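You operate a simulated robot arm through the tools that you are given. There is no shell and no other tool.

Carry out the task below with a simulated robot arm. There is one attempt and no reset: what you move stays moved.

JOB
Slide C-arm 1 fully in, lock it and pin it for transport.
Fine: lock the green lever; the orange pin goes into the lock bore.

Only the result counts: the job must be done as asked and must still hold three seconds after the hand-in. Knocking over, shifting, dropping, spilling or breaking anything else fails it.

ROBOT AND FRAMES
A 7-joint arm with a fingered hand, fixed in place. Base frame: the origin is on the floor under the middle of its stand, x ahead of it, y to its left, z up. Readings come in m, rad, newtons and seconds.
It reaches about 1.228 m from its shoulder. Its first joint turns from -2.007 to 2.007 rad. Payload 5 kg.
The TCP is the grasp point between the finger pads, 0.032 m short of the fingertips. In the tool frame z runs along the fingers and y along their closing line. The gripper opens to 0.16 m; its body begins 0.089 m behind the TCP. The gripper is a hand of 4 fingers: y runs from the thumb to the fingers, the wrist lies at [0, 0, -0.267] in the tool frame, and closing takes about 1.5 s.
Orientation is told as [roll, pitch, yaw] about the base's x, y, z axes, in that order, counted from this pose: with the fingers straight down and closing along the base's y, the tool's x points along the base's -x, its y along +y and its z along -z.

CONTROLS
- The arm moves only by the tool arm_command. Its argument "rows" is a list of rows, each an object (a shift or turn left out is 0, a gripper value left out holds the last) with "translation": the shift along the tool's x, y, z in m, a list of three; "dr": the turn, a rotation vector about the tool's x, y, z in rad, a list of three. In form: [{"translation": [tx, ty, tz], "dr": [rx, ry, rz]}, ...]. A call has 1 to 20 rows; each row shifts and turns the commanded pose from where the row before left it, along the tool's axes as they then stand. "grip" is the opening, from 0 (shut) to 1 (fully open), set as the call begins (left out, the last holds). Each row takes 0.2 s and may step no farther than 0.05 m and 0.15 rad from the row before; otherwise, or with a gripper value out of range, the whole call is refused. A pose out of reach is approached as far as the arm can. The call stops where the force on the tool passes 90 N (or 10 N more than at its start, if that is more) or the arm is blocked; 0.2 s more then pass. The fingers move at their own pace (about 0.045 m/s each) and stop on an object; they squeeze with about 30 N. The grip force told is the motor's: it shows also when the fingers shut on nothing. Time passes only in rows, and 0.2 s behind the last, so rows that do not move let the fingers close. The reply holds the time, the measured pose of the TCP, the force on the tool along the base axes, the opening and the grip force, in the units named above and with some noise, with the torque about the TCP (base axes, N m) and any sound that the robot's microphone picked up, and new pictures: "show" is both (left out), scene, wrist or none.
- Cameras (640 x 400 px; columns grow to the right, rows downward): "scene" is fixed at [0.3875, 0.6511, 1.7915]; the picture's right is [-0.90, -0.44, 0.00], its down [-0.26, 0.54, -0.80] and it looks along [0.35, -0.72, -0.60] (base axes); focal length 314 px, centre (320, 200). "wrist" rides on the gripper at [0.08, -0.004, -0.114] in the tool frame; the picture's right is [0.05, 1.00, 0.00], its down [-0.82, 0.04, -0.58] and it looks along [-0.58, 0.03, 0.82] (tool axes); focal length 265 px, centre (320, 200). There is no depth. A picture from a camera that has moved, and an enlarged one, comes with that camera's place and axes in the base frame and with its lens. The place of the scene camera against the robot may be out by one fixed shift of up to 0.018 m in any direction.
- lift_body(by): slides the trunk up (or, below 0, down) by that many m; the arm rides with it, the base frame stays. It gives what a move gives, with no picture.
- move_fingers(finger1, finger2, finger3, thumb_bend): sets how far each is bent, from 0 (flat) to 100 (curled in); at 30 the hand is open as for a grip, at 70 the pads meet at the TCP. One left out holds its place. A second passes; each finger stops where it meets its share of the squeeze, and holds until it gets a number again. A gripper value or a shape takes the hand back. It gives what a move gives, with no picture; readings hold the bend of each and the force on the fingers (four entries, about 0 where the hand has none), thumb and palm.
- preshape(shape): the hand has 4 fingers and takes this shape, open, in about a second: jaw (thumb against the fingers, like two jaws); tri (thumb and two fingers); tip (a fingertip pinch); poke (one finger out to press); point (the index stretched); flat (the hand flat); cup (the hand cupped); fist (a fist). The gripper value then closes the fingers along that shape, each until it touches; the sizes above hold for jaw. It gives what a move gives, with no picture.
- close_up(camera, box): a new picture of the part [left, top, right, bottom] of that camera's present view, enlarged. The clock stands still meanwhile.
- sign_off(): hands the job in; it is judged then, once.

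Places have to be worked out from the pictures, the camera data and where the tool is seen. Open the gripper and draw the arm clear of the work before you hand the job in, unless the task says otherwise.

The tools are called after "Call:" as a command line: name --argument value ..., lists and objects as JSON in quotes. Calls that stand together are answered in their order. arm_command: Moves the arm, as the interface text tells. Its arguments: {"type":"object","properties":{"rows":{"type":"array","items":{"type":"object","properties":{"translation":{"type":"array","items":{"type":"number"}},"dr":{"type":"array","items":{"type":"number"}}}}},"grip":{"type":"number"},"show":{"type":"string","enum":["both","scene","wrist","none"]}},"required":["rows"]} The other tools are called the same way: lift_body (by) moves the trunk up or down; preshape (shape) gives the hand a shape; move_fingers (finger1, finger2, finger3, thumb_bend) moves the fingers one by one; close_up (camera, box) takes an enlarged picture of a part of a camera's view; sign_off () hands the job in.

At the start:

```text
t: 0.0
tcp_pos: [0.6477, -0.0309, 1.4004]
tool_rot: [0.001, 0.0, -0.001]
wrist_force: [-0.7, 0.1, -0.3]
wrist_torque: [-0.02, 0.03, -0.02]
grip_width: 0.1599
grip_force: 0.0
shape: jaw
bend: [30.0, 30.0, 30.0, 30.0]
finger forces: [0.1, 0.0, 0.0, 0.0, 0.0, 0.0]
trunk travel left (down, up): [-0.75, 0.24]
```

scene: 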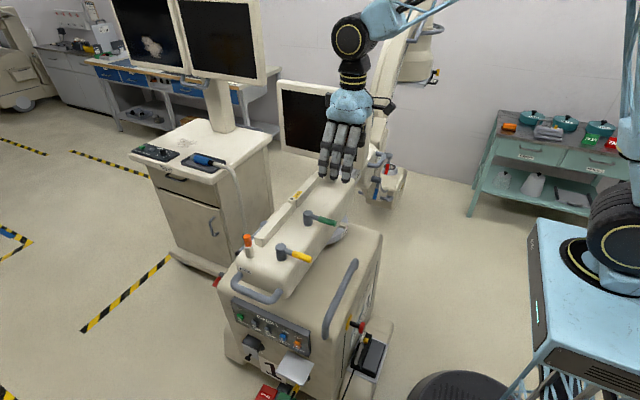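
wrist: 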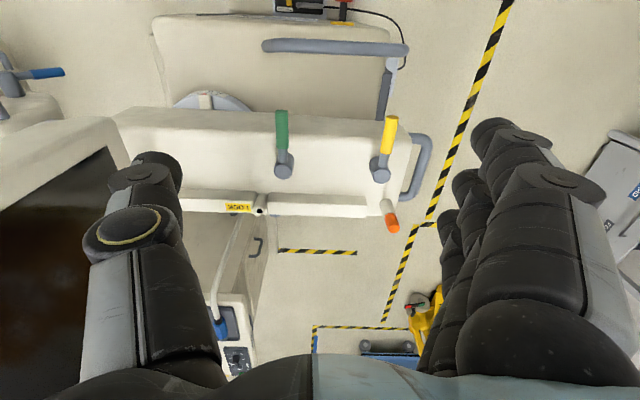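

The pictures show the C-arm cart with green and yellow levers, an orange pin standing on it, and a handle. I'll take enlarged views first to understand the mechanism.

Call:
close_up --camera "scene" --box '[200, 160, 400, 320]'

Call:
close_up --camera "wrist" --box '[120, 80, 460, 260]'

Call:
close_up --camera "scene" --box '[200, 240, 420, 400]'

Call:
close_up --camera "scene" --box '[320, 0, 480, 220]'

```text
2.50 times, centred on (300, 240) of scene
camera zoom: at [0.3875, 0.6511, 1.7915], right [-0.9, -0.44, 0.0], down [-0.26, 0.54, -0.8], along [0.35, -0.72, -0.6], focal length 785 px, centre (370, 100)
```

zoom: 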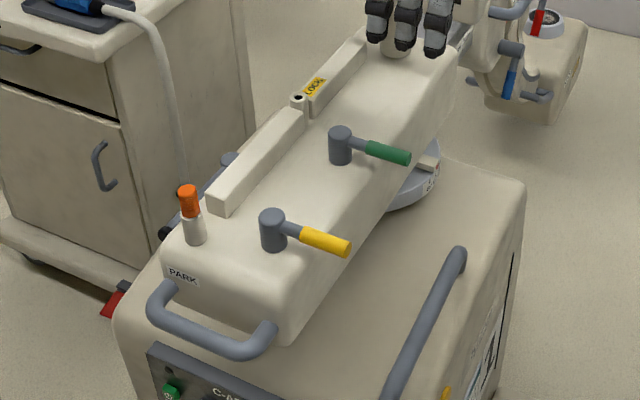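

```text
1.88 times, centred on (290, 170) of wrist
camera zoom: at [0.5665, -0.0343, 1.5138], right [-0.05, 1.0, 0.0], down [0.82, 0.04, 0.58], along [0.58, 0.03, -0.82], focal length 500 px, centre (376, 256)
```

zoom: 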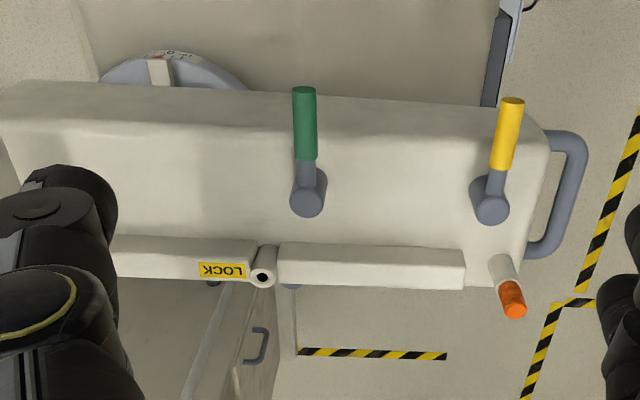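

```text
2.50 times, centred on (310, 320) of scene
camera zoom: at [0.3875, 0.6511, 1.7915], right [-0.9, -0.44, 0.0], down [-0.26, 0.54, -0.8], along [0.35, -0.72, -0.6], focal length 785 px, centre (345, -100)
```

zoom: 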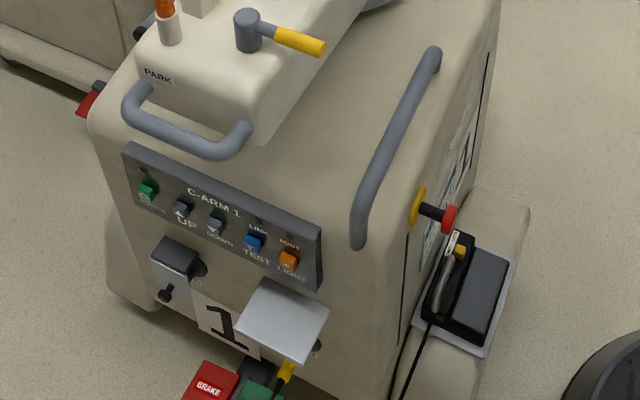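

```text
1.82 times, centred on (400, 110) of scene
camera zoom: at [0.3875, 0.6511, 1.7915], right [-0.9, -0.44, 0.0], down [-0.26, 0.54, -0.8], along [0.35, -0.72, -0.6], focal length 571 px, centre (174, 364)
```

zoom: 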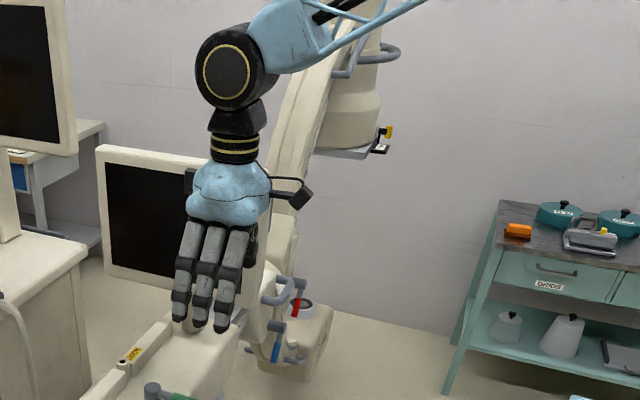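

The beam runs along y at about z≈1.05, with the bore near [0.888, -0.135, 1.10], the pin top near [0.895, 0.121, 1.13] and the green pivot near [0.80, -0.09, 1.09]. I'll zoom in more to learn what slides and how the lock is marked.

Call:
close_up --camera "wrist" --box '[0, 60, 200, 220]'

Call:
close_up --camera "wrist" --box '[210, 170, 310, 230]'

Call:
close_up --camera "wrist" --box '[150, 60, 310, 160]'

Call:
close_up --camera "scene" --box '[270, 160, 350, 220]'

Call:
close_up --camera "scene" --box '[330, 140, 430, 220]'

```text
2.50 times, centred on (100, 140) of wrist
camera zoom: at [0.5665, -0.0343, 1.5138], right [-0.05, 1.0, 0.0], down [0.82, 0.04, 0.58], along [0.58, 0.03, -0.82], focal length 664 px, centre (870, 350)
```

zoom: 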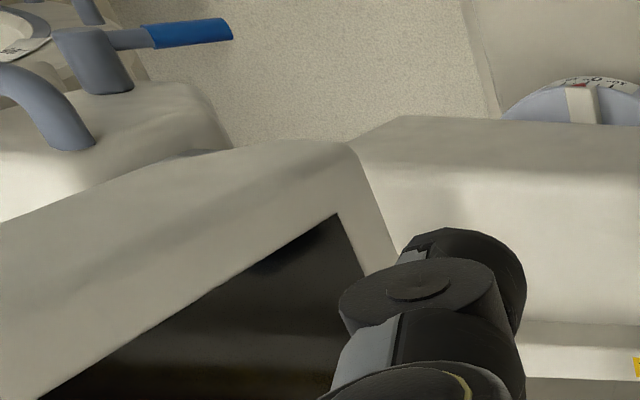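

```text
6.40 times, centred on (260, 200) of wrist
camera zoom: at [0.5665, -0.0343, 1.5138], right [-0.05, 1.0, 0.0], down [0.82, 0.04, 0.58], along [0.58, 0.03, -0.82], focal length 1699 px, centre (704, 200)
```

zoom: 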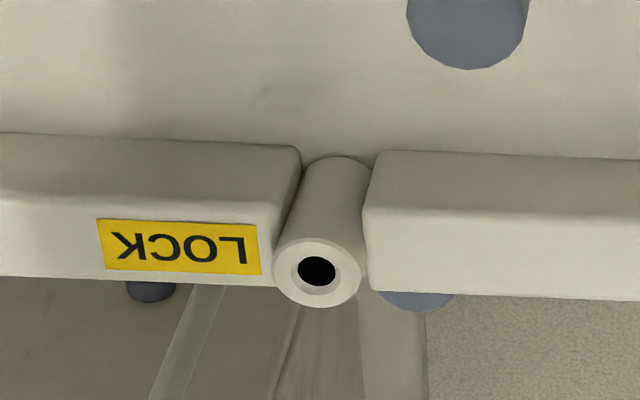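

```text
4.00 times, centred on (230, 110) of wrist
camera zoom: at [0.5665, -0.0343, 1.5138], right [-0.05, 1.0, 0.0], down [0.82, 0.04, 0.58], along [0.58, 0.03, -0.82], focal length 1062 px, centre (680, 560)
```

zoom: 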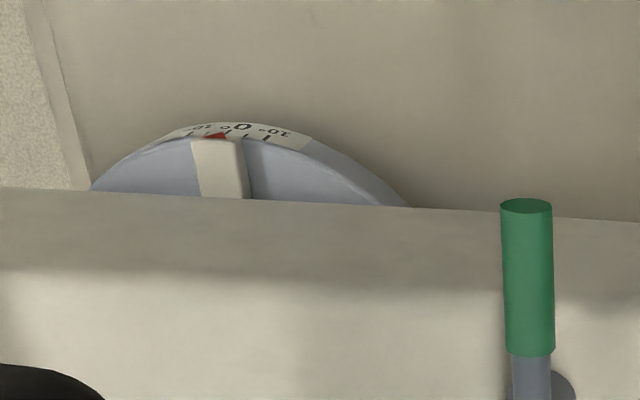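

```text
6.67 times, centred on (310, 190) of scene
camera zoom: at [0.3875, 0.6511, 1.7915], right [-0.9, -0.44, 0.0], down [-0.26, 0.54, -0.8], along [0.35, -0.72, -0.6], focal length 2093 px, centre (387, 267)
```

zoom: 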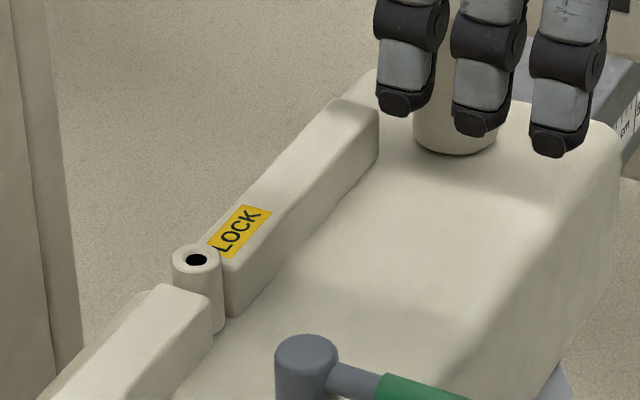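

```text
5.00 times, centred on (380, 180) of scene
camera zoom: at [0.3875, 0.6511, 1.7915], right [-0.9, -0.44, 0.0], down [-0.26, 0.54, -0.8], along [0.35, -0.72, -0.6], focal length 1570 px, centre (20, 300)
```

zoom: 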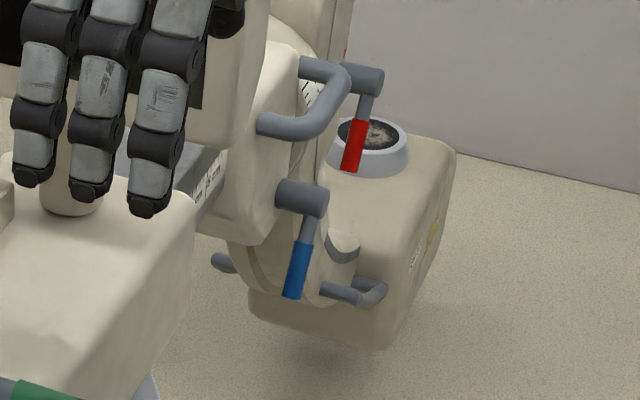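

The C carrier hangs on a scaled slide bar leaving the housing's -y end, so "in" means moving the carrier toward +y. I'll back the hand off toward the robot and turn the wrist camera toward -y to see the carrier, bar and monitor better.

Call:
arm_command --rows '[{"translation": [0.05, 0, 0]}, {"translation": [0.05, 0, 0]}, {"translation": [0.05, 0, -0.02]}, {"translation": [0.05, 0, -0.02]}, {"dr": [0, 0, 0.15]}, {"dr": [0, 0, 0.15]}, {"dr": [0, 0, 0.15]}, {"dr": [0, 0, 0.15]}, {"dr": [0, 0, 0.15]}]'

```text
refused: row 3 steps farther than a row can; nothing moved
```

The third row was just over the step limit, so I'll shorten those steps.

Call:
arm_command --rows '[{"translation": [0.048, 0, 0]}, {"translation": [0.048, 0, 0]}, {"translation": [0.048, 0, 0]}, {"translation": [0.048, 0, 0]}, {"dr": [0, 0, 0.14]}, {"dr": [0, 0, 0.14]}, {"dr": [0, 0, 0.14]}, {"dr": [0, 0, 0.14]}, {"dr": [0, 0, 0.14]}]'

```text
t: 2.0
tcp_pos: [0.4552, -0.0298, 1.4002]
tool_rot: [0.0, 0.0, -0.702]
wrist_force: [0.8, -0.1, 0.0]
wrist_torque: [-0.02, 0.04, 0.0]
grip_width: 0.16
grip_force: 0.0
shape: jaw
bend: [30.0, 30.0, 30.0, 30.0]
finger forces: [0.1, 0.0, 0.0, 0.0, 0.0, 0.0]
trunk travel left (down, up): [-0.75, 0.24]
camera wrist: at [0.3911, 0.0186, 1.5136], right [0.61, 0.8, 0.0], down [0.65, -0.49, 0.58], along [0.46, -0.35, -0.82], focal length 265 px, centre (320, 200)
```

scene: 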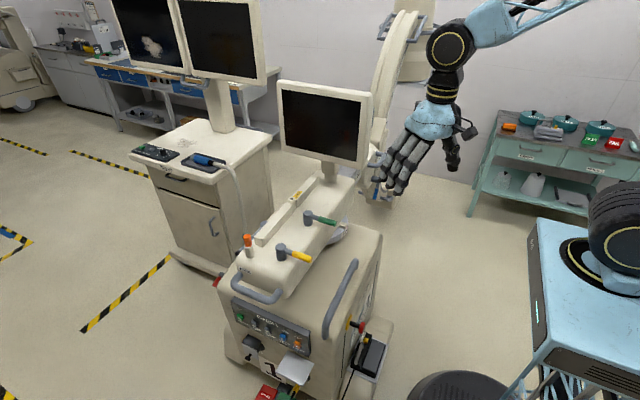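
wrist: 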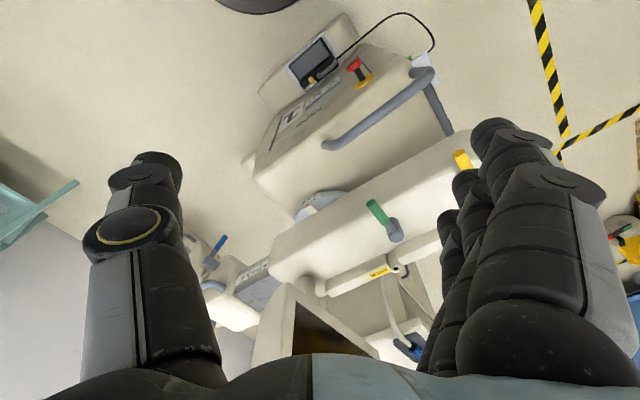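

Now the monitor on its post and the scaled bar are visible. I'll zoom on the carrier and bar.

Call:
close_up --camera "wrist" --box '[180, 200, 300, 320]'

Call:
close_up --camera "scene" --box '[320, 80, 480, 220]'

Call:
close_up --camera "wrist" --box '[250, 160, 480, 320]'

Call:
close_up --camera "scene" --box '[270, 70, 400, 200]'

```text
3.33 times, centred on (240, 260) of wrist
camera zoom: at [0.3911, 0.0186, 1.5136], right [0.61, 0.8, 0.0], down [0.65, -0.49, 0.58], along [0.46, -0.35, -0.82], focal length 885 px, centre (587, 0)
```

zoom: 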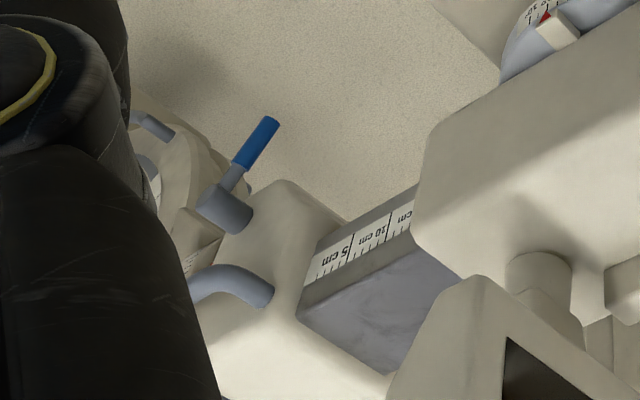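

```text
2.86 times, centred on (400, 150) of scene
camera zoom: at [0.3875, 0.6511, 1.7915], right [-0.9, -0.44, 0.0], down [-0.26, 0.54, -0.8], along [0.35, -0.72, -0.6], focal length 897 px, centre (91, 343)
```

zoom: 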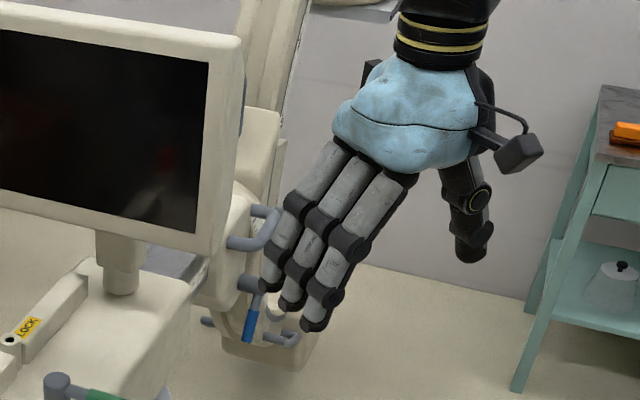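

```text
2.50 times, centred on (365, 240) of wrist
camera zoom: at [0.3911, 0.0186, 1.5136], right [0.61, 0.8, 0.0], down [0.65, -0.49, 0.58], along [0.46, -0.35, -0.82], focal length 664 px, centre (208, 100)
```

zoom: 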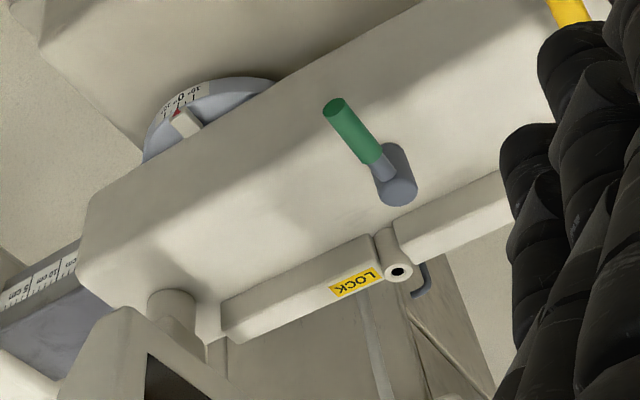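

```text
3.08 times, centred on (335, 135) of scene
camera zoom: at [0.3875, 0.6511, 1.7915], right [-0.9, -0.44, 0.0], down [-0.26, 0.54, -0.8], along [0.35, -0.72, -0.6], focal length 966 px, centre (274, 400)
```

zoom: 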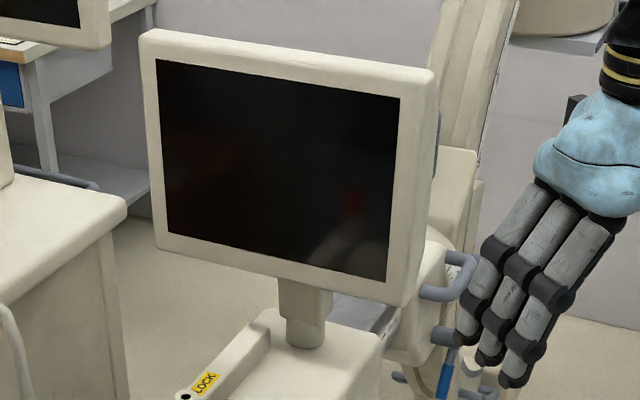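

The bar reads roughly 13–14 cm out, and the carrier has a U-shaped grey handle near [0.68, -0.57…-0.67, 1.07] facing the robot, with a blue lever below. I'll move the hand toward -y at the same height to get a better look at the handle.

Call:
arm_command --rows '[{"translation": [-0.031, -0.0366, 0]}, {"translation": [-0.031, -0.0366, 0]}, {"translation": [-0.031, -0.0366, 0]}, {"translation": [-0.031, -0.0366, 0]}, {"translation": [-0.031, -0.0366, 0]}, {"translation": [-0.031, -0.0366, 0]}, {"translation": [-0.031, -0.0366, 0]}, {"translation": [-0.031, -0.0366, 0]}]'

```text
t: 3.8
tcp_pos: [0.4561, -0.4171, 1.3986]
tool_rot: [0.0, 0.001, -0.701]
wrist_force: [0.3, -0.3, 0.7]
wrist_torque: [0.03, 0.02, 0.0]
grip_width: 0.16
grip_force: 0.1
shape: jaw
bend: [30.0, 30.0, 30.0, 30.0]
finger forces: [0.0, 0.0, 0.0, 0.0, 0.0, 0.1]
trunk travel left (down, up): [-0.75, 0.24]
camera wrist: at [0.3915, -0.3674, 1.5131], right [0.6, 0.8, 0.0], down [0.65, -0.49, 0.58], along [0.46, -0.35, -0.82], focal length 265 px, centre (320, 200)
```

scene: 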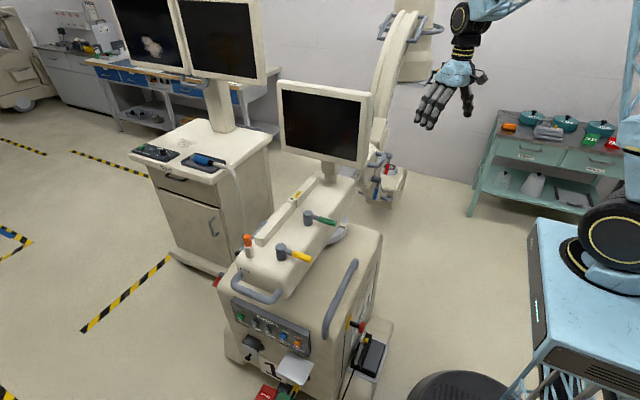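
wrist: 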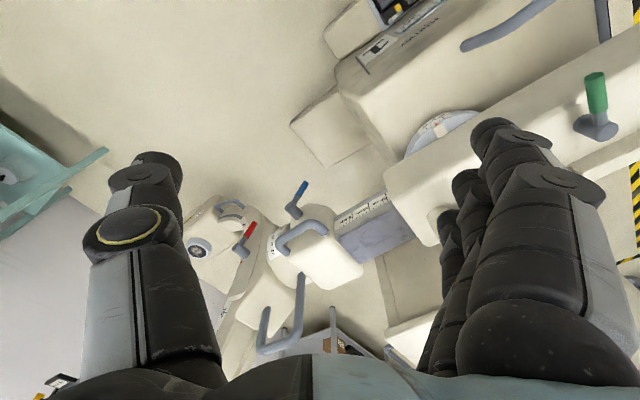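

Call:
close_up --camera "wrist" --box '[180, 160, 440, 360]'

Call:
close_up --camera "wrist" --box '[260, 170, 400, 290]'

Call:
close_up --camera "scene" --box '[350, 130, 430, 210]'

Call:
close_up --camera "scene" --box '[340, 0, 480, 120]'

```text
2.00 times, centred on (310, 260) of wrist
camera zoom: at [0.3915, -0.3674, 1.5131], right [0.6, 0.8, 0.0], down [0.65, -0.49, 0.58], along [0.46, -0.35, -0.82], focal length 531 px, centre (340, 80)
```

zoom: 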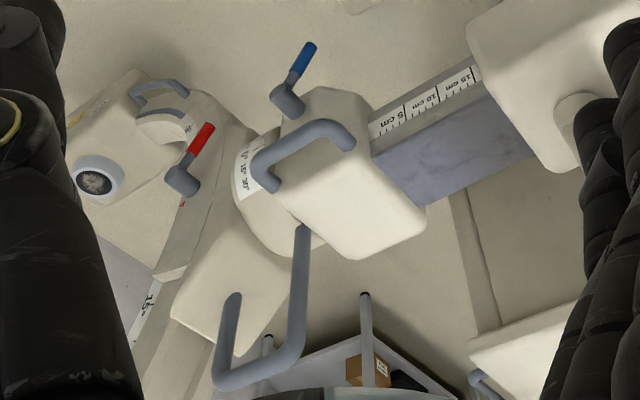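

```text
3.33 times, centred on (330, 230) of wrist
camera zoom: at [0.3915, -0.3674, 1.5131], right [0.6, 0.8, 0.0], down [0.65, -0.49, 0.58], along [0.46, -0.35, -0.82], focal length 885 px, centre (287, 100)
```

zoom: 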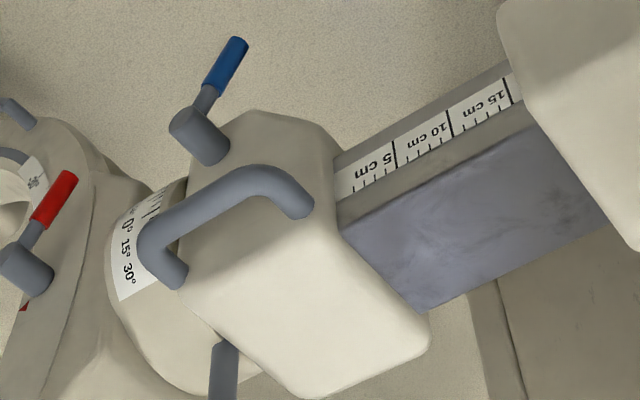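

```text
5.00 times, centred on (390, 170) of scene
camera zoom: at [0.3875, 0.6511, 1.7915], right [-0.9, -0.44, 0.0], down [-0.26, 0.54, -0.8], along [0.35, -0.72, -0.6], focal length 1570 px, centre (-30, 350)
```

zoom: 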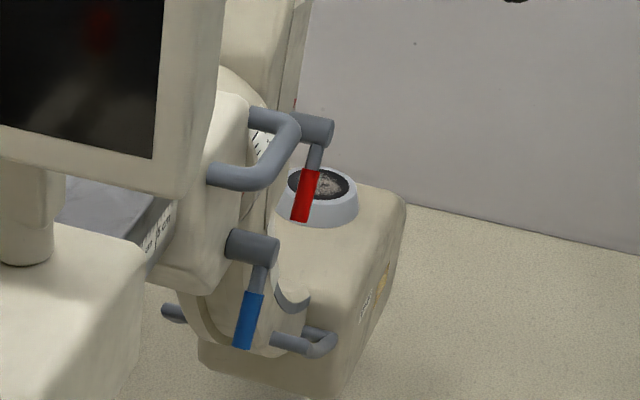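

```text
3.33 times, centred on (410, 60) of scene
camera zoom: at [0.3875, 0.6511, 1.7915], right [-0.9, -0.44, 0.0], down [-0.26, 0.54, -0.8], along [0.35, -0.72, -0.6], focal length 1046 px, centre (20, 667)
```

zoom: 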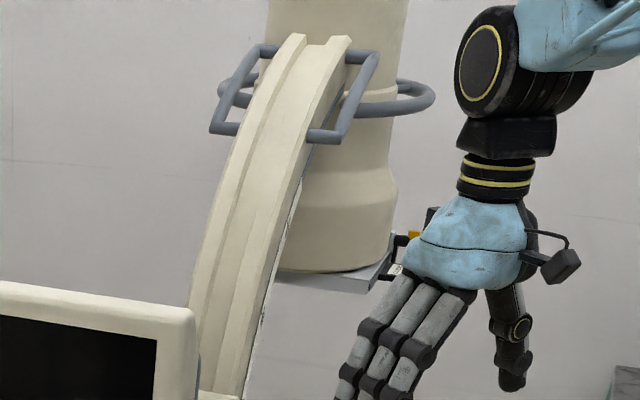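

The close view resolves it: the scale shows about 15–16 cm out, and triangulating the two wrist views puts the handle bar at x≈0.715, y from about -0.64 to -0.76, z≈1.006. I'll turn the hand to approach it from the robot side, starting with yaw and a shift to y≈-0.69.

Call:
arm_command --rows '[{"dr": [0, 0, 0.145]}, {"dr": [0, 0, 0.145]}, {"dr": [0, 0, 0.145]}, {"dr": [0, 0, 0.145]}, {"dr": [0, 0, 0.145]}, {"dr": [0, 0, 0.145]}, {"translation": [-0.046, 0.01, 0]}, {"translation": [-0.046, 0.01, 0]}, {"translation": [-0.046, 0.01, 0]}, {"translation": [-0.046, 0.01, 0]}, {"translation": [-0.046, 0.01, 0]}, {"translation": [-0.046, 0.01, 0]}]'

```text
t: 6.4
tcp_pos: [0.5165, -0.6928, 1.3978]
tool_rot: [0.0, 0.002, -1.57]
wrist_force: [0.1, -0.3, 0.7]
wrist_torque: [0.06, 0.01, 0.0]
grip_width: 0.16
grip_force: 0.1
shape: jaw
bend: [30.0, 30.0, 30.0, 30.0]
finger forces: [0.0, 0.0, 0.0, 0.1, 0.0, 0.0]
trunk travel left (down, up): [-0.75, 0.24]
camera wrist: at [0.5113, -0.6121, 1.5116], right [1.0, 0.05, 0.0], down [0.04, -0.82, 0.58], along [0.03, -0.57, -0.82], focal length 265 px, centre (320, 200)
```

scene: 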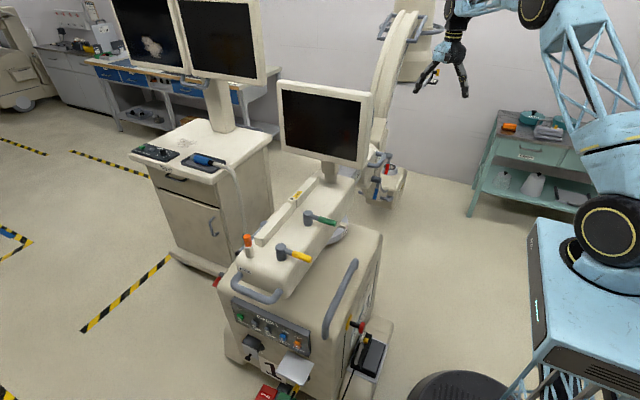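
wrist: 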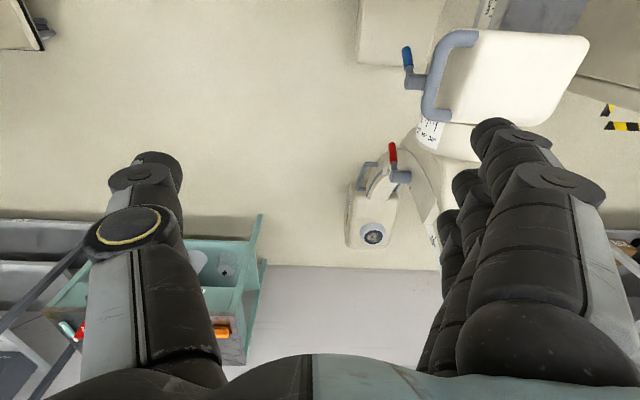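

Handle location checks out from this third view (legs at y≈-0.63 and -0.755, bar x≈0.72, z≈1.006). Next I tilt the hand so the fingers point forward (+x) with the fingers on top and thumb below.

Call:
arm_command --rows '[{"dr": [-0.1428, 0, 0]}, {"dr": [-0.1428, 0, 0]}, {"dr": [-0.1428, 0, 0]}, {"dr": [-0.1428, 0, 0]}, {"dr": [-0.1428, 0, 0]}, {"dr": [-0.1428, 0, 0]}, {"dr": [-0.1428, 0, 0]}, {"dr": [-0.1428, 0, 0]}, {"dr": [-0.1428, 0, 0]}, {"dr": [-0.1428, 0, 0]}, {"dr": [-0.1428, 0, 0]}]'

```text
t: 8.8
tcp_pos: [0.5166, -0.6928, 1.4013]
tool_rot: [1.572, -0.001, -1.571]
wrist_force: [0.5, -0.3, 0.4]
wrist_torque: [-0.01, 0.01, 0.03]
grip_width: 0.1599
grip_force: 0.0
shape: jaw
bend: [30.0, 30.0, 30.0, 30.0]
finger forces: [0.0, 0.1, 0.0, 0.0, 0.1, 0.1]
trunk travel left (down, up): [-0.75, 0.24]
camera wrist: at [0.4017, -0.6111, 1.3962], right [0.0, 0.05, 1.0], down [-0.58, -0.82, 0.04], along [0.82, -0.58, 0.03], focal length 265 px, centre (320, 200)
```

scene: 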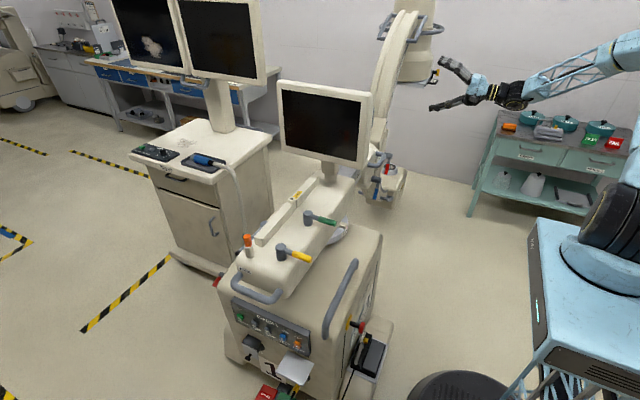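
wrist: 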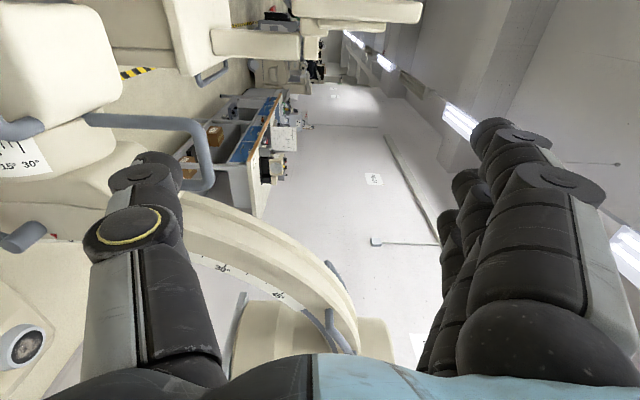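

Orientation is now exact (fingers forward, closing vertical). I'll lower to the handle height z≈1.006, still 0.2 m short of the handle, with the opening narrowed to stay clear of the blue lever.

Call:
arm_command --rows '[{"translation": [0, -0.0494, 0]}, {"translation": [0, -0.0494, 0]}, {"translation": [0, -0.0494, 0]}, {"translation": [0, -0.0494, 0]}, {"translation": [0, -0.0494, 0]}, {"translation": [0, -0.0494, 0]}, {"translation": [0, -0.0494, 0]}, {"translation": [0, -0.0494, 0]}]' --grip 0.65

```text
t: 10.6
tcp_pos: [0.5217, -0.6888, 1.0049]
tool_rot: [1.568, -0.005, -1.564]
wrist_force: [-1.1, 0.1, 0.1]
wrist_torque: [0.04, 0.0, 0.01]
grip_width: 0.1044
grip_force: 0.0
shape: jaw
bend: [69.0, 69.0, 69.0, 66.0]
finger forces: [0.0, 0.0, 0.1, 0.0, 0.1, 0.1]
trunk travel left (down, up): [-0.75, 0.24]
camera wrist: at [0.4067, -0.6096, 1.0005], right [0.0, 0.06, 1.0], down [-0.57, -0.82, 0.05], along [0.82, -0.57, 0.03], focal length 265 px, centre (320, 200)
```

scene: 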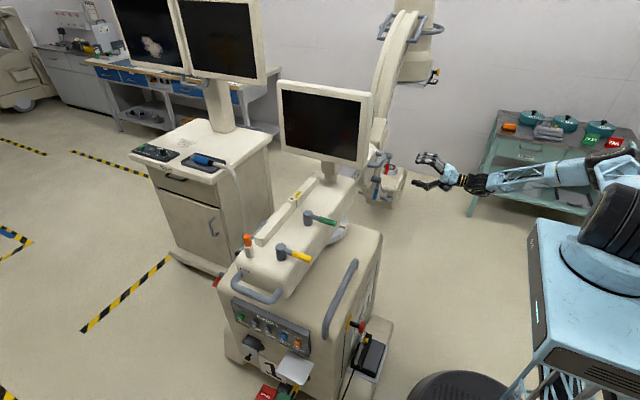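
wrist: 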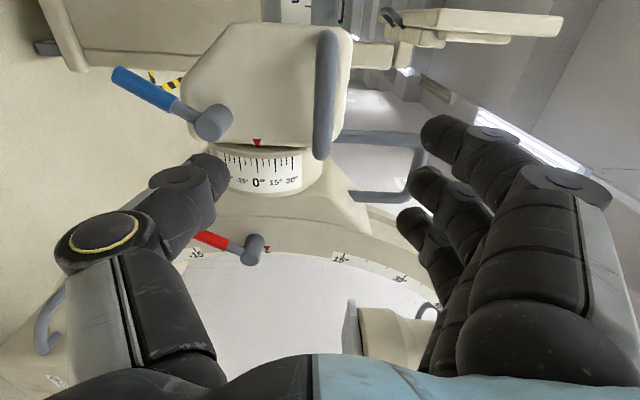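

The handle bar is straight ahead (image column ~325, z≈1.008, y mid ≈ -0.69), and the thumb path stays above the blue lever's pivot. I'll advance to just short of full depth and look.

Call:
arm_command --rows '[{"translation": [0, 0.003, 0.045]}, {"translation": [0, 0, 0.045]}, {"translation": [0, 0, 0.045]}, {"translation": [0, 0, 0.03]}]'

Call:
close_up --camera "scene" --box '[340, 120, 480, 230]'

```text
t: 11.6
tcp_pos: [0.6826, -0.6912, 1.0084]
tool_rot: [1.571, 0.001, -1.571]
wrist_force: [0.0, 0.2, 0.3]
wrist_torque: [-0.01, 0.0, -0.01]
grip_width: 0.1044
grip_force: 0.0
shape: jaw
bend: [69.0, 69.0, 69.0, 66.0]
finger forces: [0.0, 0.0, 0.0, 0.1, 0.0, 0.1]
trunk travel left (down, up): [-0.75, 0.24]
camera wrist: at [0.5665, -0.61, 1.0035], right [0.0, 0.05, 1.0], down [-0.58, -0.81, 0.04], along [0.82, -0.58, 0.03], focal length 265 px, centre (320, 200)
```

scene: 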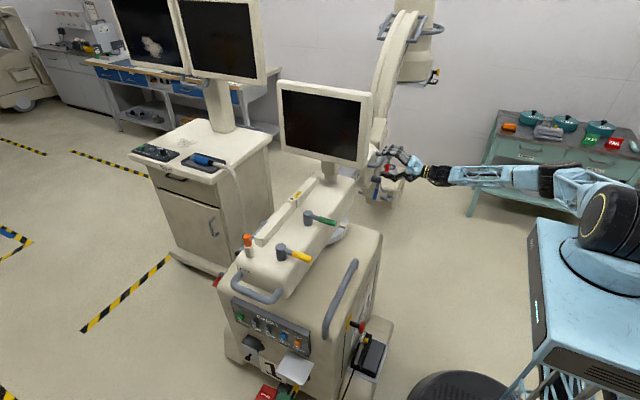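
wrist: 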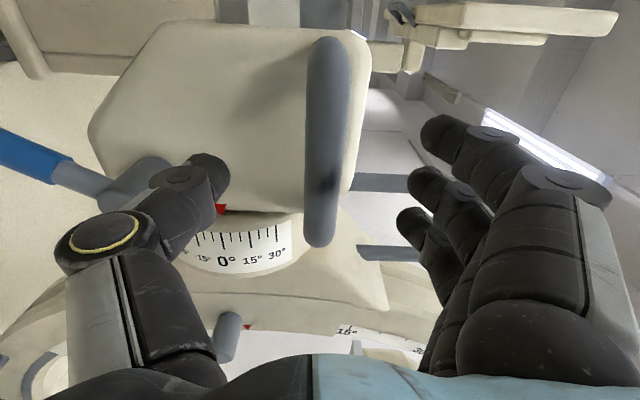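

```text
3.64 times, centred on (410, 175) of scene
camera zoom: at [0.3875, 0.6511, 1.7915], right [-0.9, -0.44, 0.0], down [-0.26, 0.54, -0.8], along [0.35, -0.72, -0.6], focal length 1142 px, centre (-7, 291)
```

zoom: 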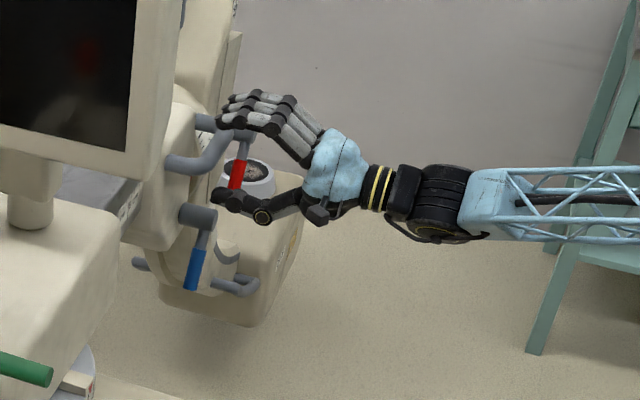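

The bar sits centered between thumb and fingers. I'll advance the last 3 cm and close on it.

Call:
arm_command --rows '[{"translation": [0, 0, 0.02]}, {"translation": [0, 0, 0.012]}]' --show "wrist"

Call:
arm_command --rows '[{}, {}, {}, {}, {}, {}, {}, {}]' --grip 0

Call:
close_up --camera "scene" --box '[340, 120, 480, 230]'

```text
t: 12.2
tcp_pos: [0.7142, -0.6901, 1.0082]
tool_rot: [1.569, 0.003, -1.571]
wrist_force: [-0.1, 0.3, 0.6]
wrist_torque: [0.01, -0.01, -0.02]
grip_width: 0.1042
grip_force: 0.0
shape: jaw
bend: [69.0, 69.0, 69.0, 66.0]
finger forces: [0.0, 0.1, 0.1, 0.0, 0.1, 0.1]
trunk travel left (down, up): [-0.75, 0.24]
camera wrist: at [0.599, -0.61, 1.0039], right [0.0, 0.05, 1.0], down [-0.58, -0.81, 0.04], along [0.82, -0.58, 0.03], focal length 265 px, centre (320, 200)
```

wrist: 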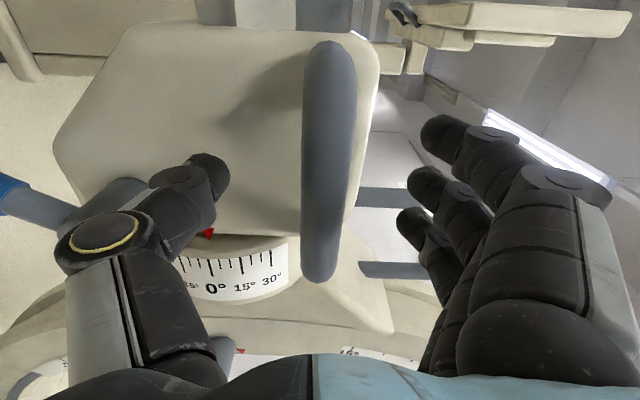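

```text
t: 14.0
tcp_pos: [0.7171, -0.6902, 1.008]
tool_rot: [1.569, 0.0, -1.57]
wrist_force: [14.0, -4.4, -1.3]
wrist_torque: [-0.03, 0.01, 0.0]
grip_width: 0.0005
grip_force: 30.0
shape: jaw
bend: [70.0, 70.0, 70.0, 72.0]
finger forces: [8.3, 8.4, 8.2, 0.1, 25.2, 0.0]
trunk travel left (down, up): [-0.75, 0.24]
camera wrist: at [0.6008, -0.6094, 1.0035], right [0.0, 0.05, 1.0], down [-0.58, -0.82, 0.04], along [0.82, -0.58, 0.03], focal length 265 px, centre (320, 200)
```

scene: 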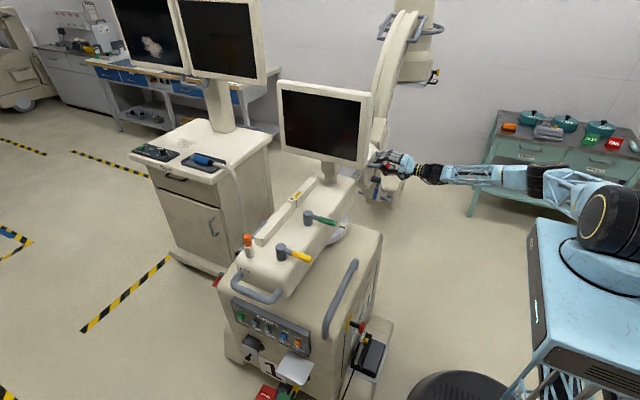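
wrist: 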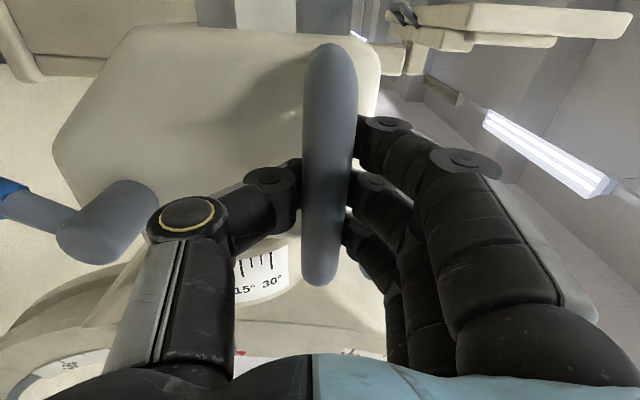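

```text
3.64 times, centred on (410, 175) of scene
camera zoom: at [0.3875, 0.6511, 1.7915], right [-0.9, -0.44, 0.0], down [-0.26, 0.54, -0.8], along [0.35, -0.72, -0.6], focal length 1142 px, centre (-7, 291)
```

zoom: 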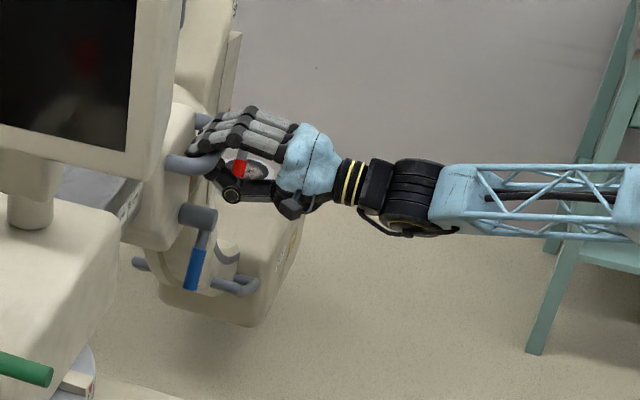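

The handle is held (thumb 25 N, fingers ~8 N each). I'll pull gently toward +y a few centimetres and watch the force and whether the bar scale moves.

Call:
arm_command --rows '[{"translation": [0.006, 0, 0]}, {"translation": [0.006, 0, 0]}, {"translation": [0.008, 0, 0]}, {"translation": [0.008, 0, 0]}, {"translation": [0.008, 0, 0]}]'

Call:
close_up --camera "scene" --box '[340, 120, 480, 230]'

```text
t: 15.2
tcp_pos: [0.7183, -0.6828, 1.0156]
tool_rot: [1.563, -0.021, -1.568]
wrist_force: [-3.8, -35.2, -32.5]
wrist_torque: [0.24, -0.01, -0.46]
grip_width: 0.0008
grip_force: 29.9
shape: jaw
bend: [71.0, 70.0, 71.0, 71.0]
finger forces: [34.8, 0.0, 3.4, 0.0, 38.5, 0.0]
trunk travel left (down, up): [-0.75, 0.24]
camera wrist: at [0.6045, -0.602, 1.01], right [0.01, 0.07, 1.0], down [-0.57, -0.82, 0.06], along [0.82, -0.57, 0.03], focal length 265 px, centre (320, 200)
```

scene: 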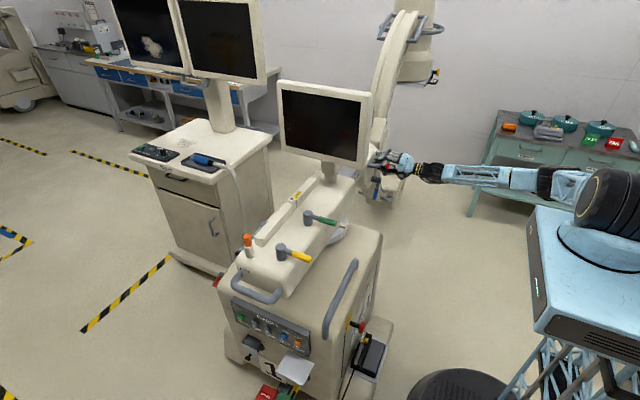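
wrist: 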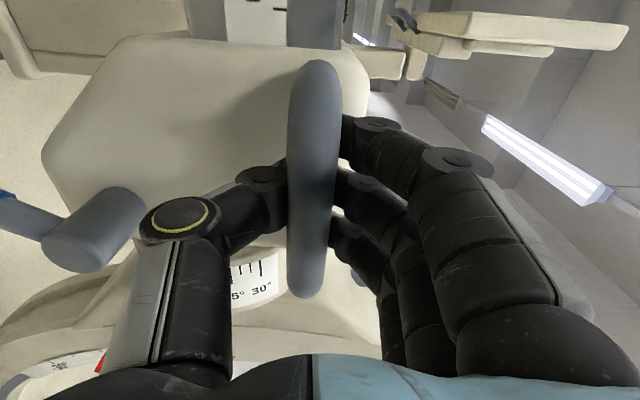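

```text
3.64 times, centred on (410, 175) of scene
camera zoom: at [0.3875, 0.6511, 1.7915], right [-0.9, -0.44, 0.0], down [-0.26, 0.54, -0.8], along [0.35, -0.72, -0.6], focal length 1142 px, centre (-7, 291)
```

zoom: 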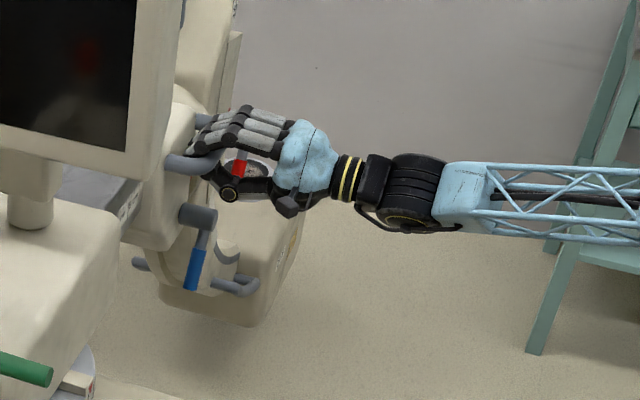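

The carriage hasn't moved yet: the TCP lags the command by ~28 mm with ~35 N along y. I'll add a little more pull (staying under 90 N) to tell stiction from a locked slide.

Call:
arm_command --rows '[{"translation": [0.006, 0, 0]}, {"translation": [0.006, 0, 0]}, {}]' --show "wrist"

```text
t: 15.6
tcp_pos: [0.7246, -0.6614, 1.0458]
tool_rot: [1.521, -0.131, -1.592]
wrist_force: [9.7, -38.8, -90.9]
wrist_torque: [-1.15, -1.05, 0.35]
grip_width: 0.0523
grip_force: 29.8
shape: jaw
bend: [72.0, 72.0, 72.0, 61.0]
finger forces: [0.0, 0.1, 0.0, 0.0, 92.0, 0.0]
trunk travel left (down, up): [-0.75, 0.24]
stopped in row 2: the arm was blocked; the commanded pose is now the measured one
camera wrist: at [0.6119, -0.5786, 1.0362], right [0.05, 0.18, 0.98], down [-0.59, -0.79, 0.18], along [0.81, -0.59, 0.06], focal length 265 px, centre (320, 200)
```

wrist: 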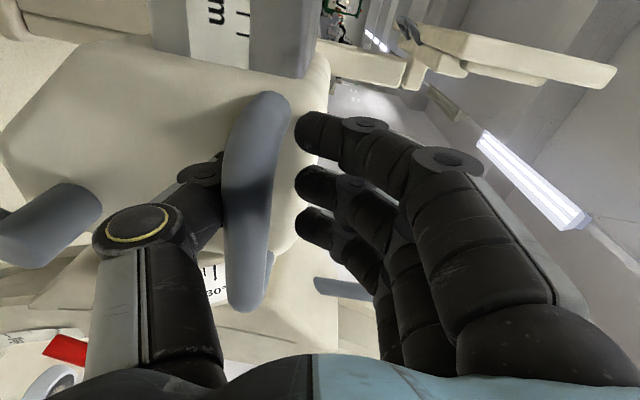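

The hand rode up over the handle's curve instead of the carriage sliding; ~40 N did not move it. I'll open the grip, and then back straight out before investigating the green lever's state.

Call:
arm_command --rows '[{}, {}, {}, {}, {}]' --grip 0.7

Call:
close_up --camera "scene" --box '[340, 120, 480, 230]'

```text
t: 15.9
tcp_pos: [0.7211, -0.6272, 1.0926]
tool_rot: [1.512, -0.233, -1.601]
wrist_force: [-16.4, -15.1, -79.4]
wrist_torque: [0.49, 0.36, -0.15]
grip_width: 0.1159
grip_force: 0.1
shape: jaw
bend: [68.0, 68.0, 68.0, 48.0]
finger forces: [0.0, 0.0, 0.0, 0.1, 74.7, 0.0]
trunk travel left (down, up): [-0.75, 0.24]
stopped in row 1: the arm was blocked; the commanded pose is now the measured one
camera wrist: at [0.609, -0.545, 1.0767], right [0.07, 0.28, 0.96], down [-0.6, -0.76, 0.26], along [0.8, -0.59, 0.12], focal length 265 px, centre (320, 200)
```

scene: 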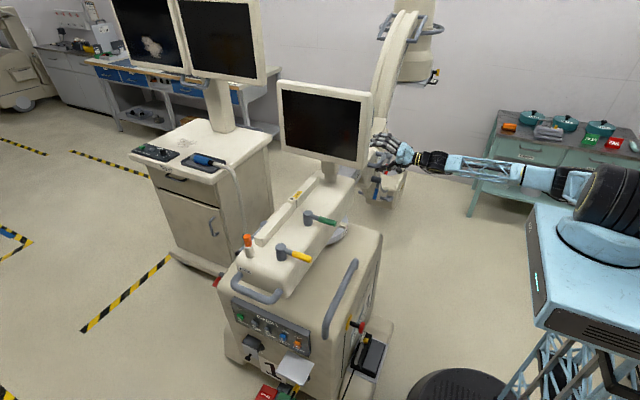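
wrist: 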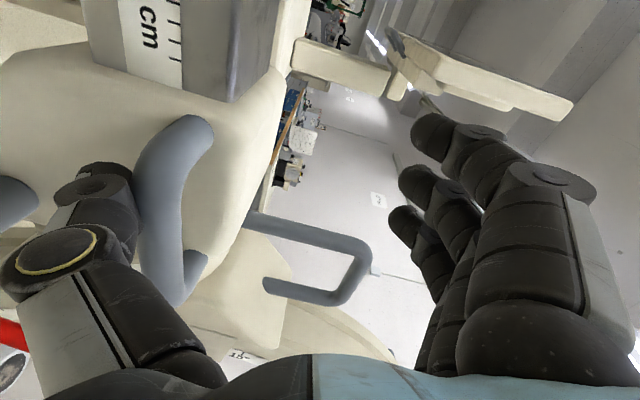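

```text
3.64 times, centred on (410, 175) of scene
camera zoom: at [0.3875, 0.6511, 1.7915], right [-0.9, -0.44, 0.0], down [-0.26, 0.54, -0.8], along [0.35, -0.72, -0.6], focal length 1142 px, centre (-7, 291)
```

zoom: 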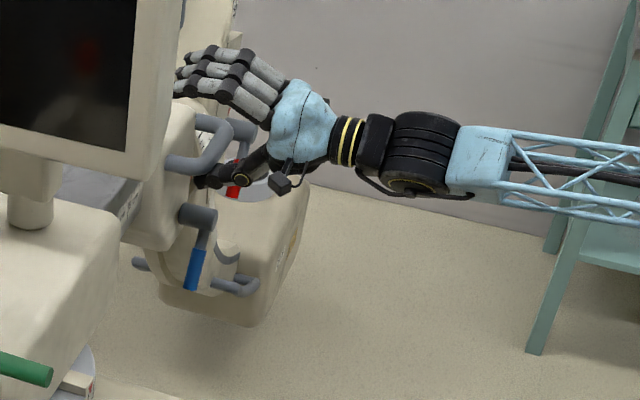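

The TCP kept rising (z=1.09) with the thumb hooked under the handle at ~75 N, and the robot's cabinet seems to have shifted in the scene view. I'll look closely before moving anything.

Call:
close_up --camera "scene" --box '[400, 100, 640, 400]'

Call:
close_up --camera "wrist" --box '[0, 80, 280, 340]'

```text
1.33 times, centred on (520, 250) of scene
camera zoom: at [0.3875, 0.6511, 1.7915], right [-0.9, -0.44, 0.0], down [-0.26, 0.54, -0.8], along [0.35, -0.72, -0.6], focal length 419 px, centre (53, 133)
```

zoom: 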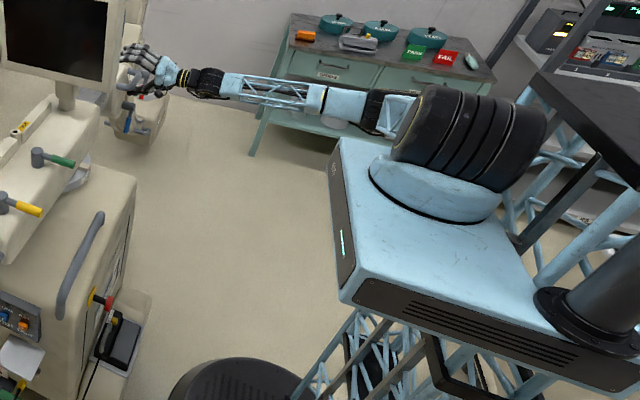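

```text
1.54 times, centred on (140, 210) of wrist
camera zoom: at [0.609, -0.545, 1.0767], right [0.07, 0.28, 0.96], down [-0.6, -0.76, 0.26], along [0.8, -0.59, 0.12], focal length 408 px, centre (597, 185)
```

zoom: 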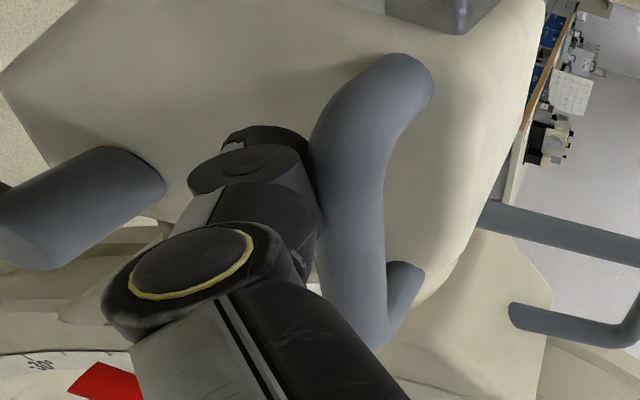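

The thumb is still hooked under the bar and loaded upward, so I'll move the hand down in small steps to take the load off, without changing the grip.

Call:
arm_command --rows '[{"translation": [0, -0.01, 0]}, {"translation": [0, -0.01, 0]}, {"translation": [0, -0.01, 0]}]'

```text
t: 16.3
tcp_pos: [0.7153, -0.5647, 1.1567]
tool_rot: [1.532, -0.342, -1.593]
wrist_force: [-2.2, 0.9, 1.2]
wrist_torque: [0.0, 0.0, -0.01]
grip_width: 0.1129
grip_force: 0.0
shape: jaw
bend: [66.0, 66.0, 66.0, 62.0]
finger forces: [0.0, 0.0, 0.0, 0.1, 0.0, 0.1]
trunk travel left (down, up): [-0.75, 0.24]
stopped in row 1: the arm was blocked; the commanded pose is now the measured one
camera wrist: at [0.6024, -0.4853, 1.1296], right [0.05, 0.38, 0.92], down [-0.59, -0.73, 0.33], along [0.81, -0.56, 0.19], focal length 265 px, centre (320, 200)
```

scene: 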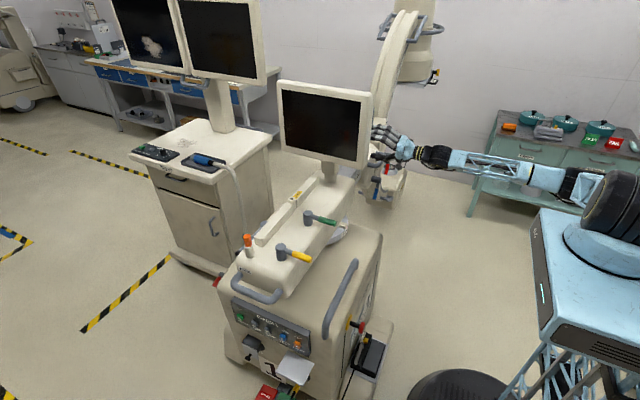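
wrist: 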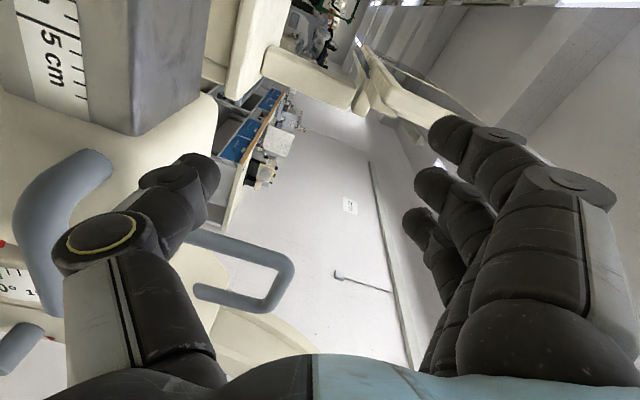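

The hand is now free of the handle (no contact force), but the arm drifted to y=-0.565, z=1.157 with a roll. I'll hold still for a moment to see whether it settles.

Call:
arm_command --rows '[{}, {}, {}]'

Call:
close_up --camera "scene" --box '[400, 100, 640, 400]'

```text
t: 17.1
tcp_pos: [0.7168, -0.5769, 1.126]
tool_rot: [1.517, -0.302, -1.6]
wrist_force: [0.1, -0.9, 0.7]
wrist_torque: [0.02, 0.05, 0.06]
grip_width: 0.1121
grip_force: 0.2
shape: jaw
bend: [66.0, 66.0, 66.0, 63.0]
finger forces: [0.1, 0.1, 0.0, 0.0, 0.0, 0.0]
trunk travel left (down, up): [-0.75, 0.24]
camera wrist: at [0.6045, -0.4952, 1.1038], right [0.06, 0.34, 0.94], down [-0.6, -0.74, 0.31], along [0.8, -0.58, 0.16], focal length 265 px, centre (320, 200)
```

scene: 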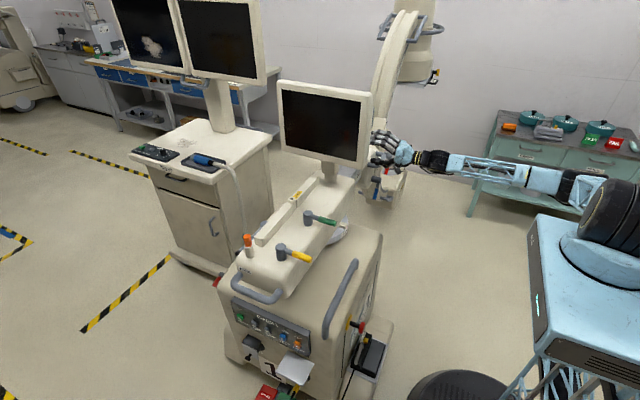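
wrist: 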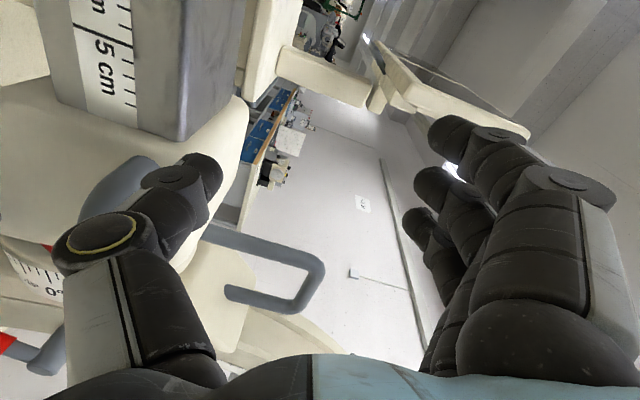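

```text
1.33 times, centred on (520, 250) of scene
camera zoom: at [0.3875, 0.6511, 1.7915], right [-0.9, -0.44, 0.0], down [-0.26, 0.54, -0.8], along [0.35, -0.72, -0.6], focal length 419 px, centre (53, 133)
```

zoom: 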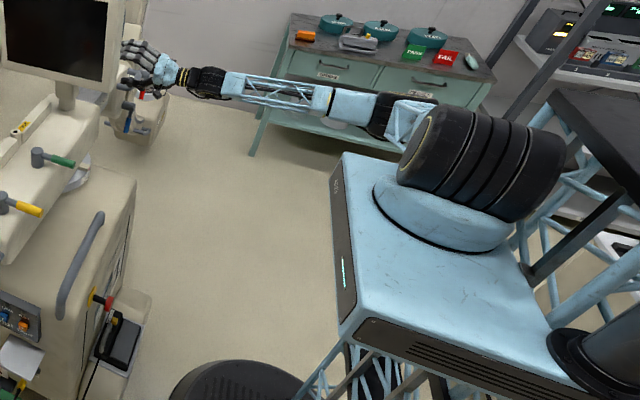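

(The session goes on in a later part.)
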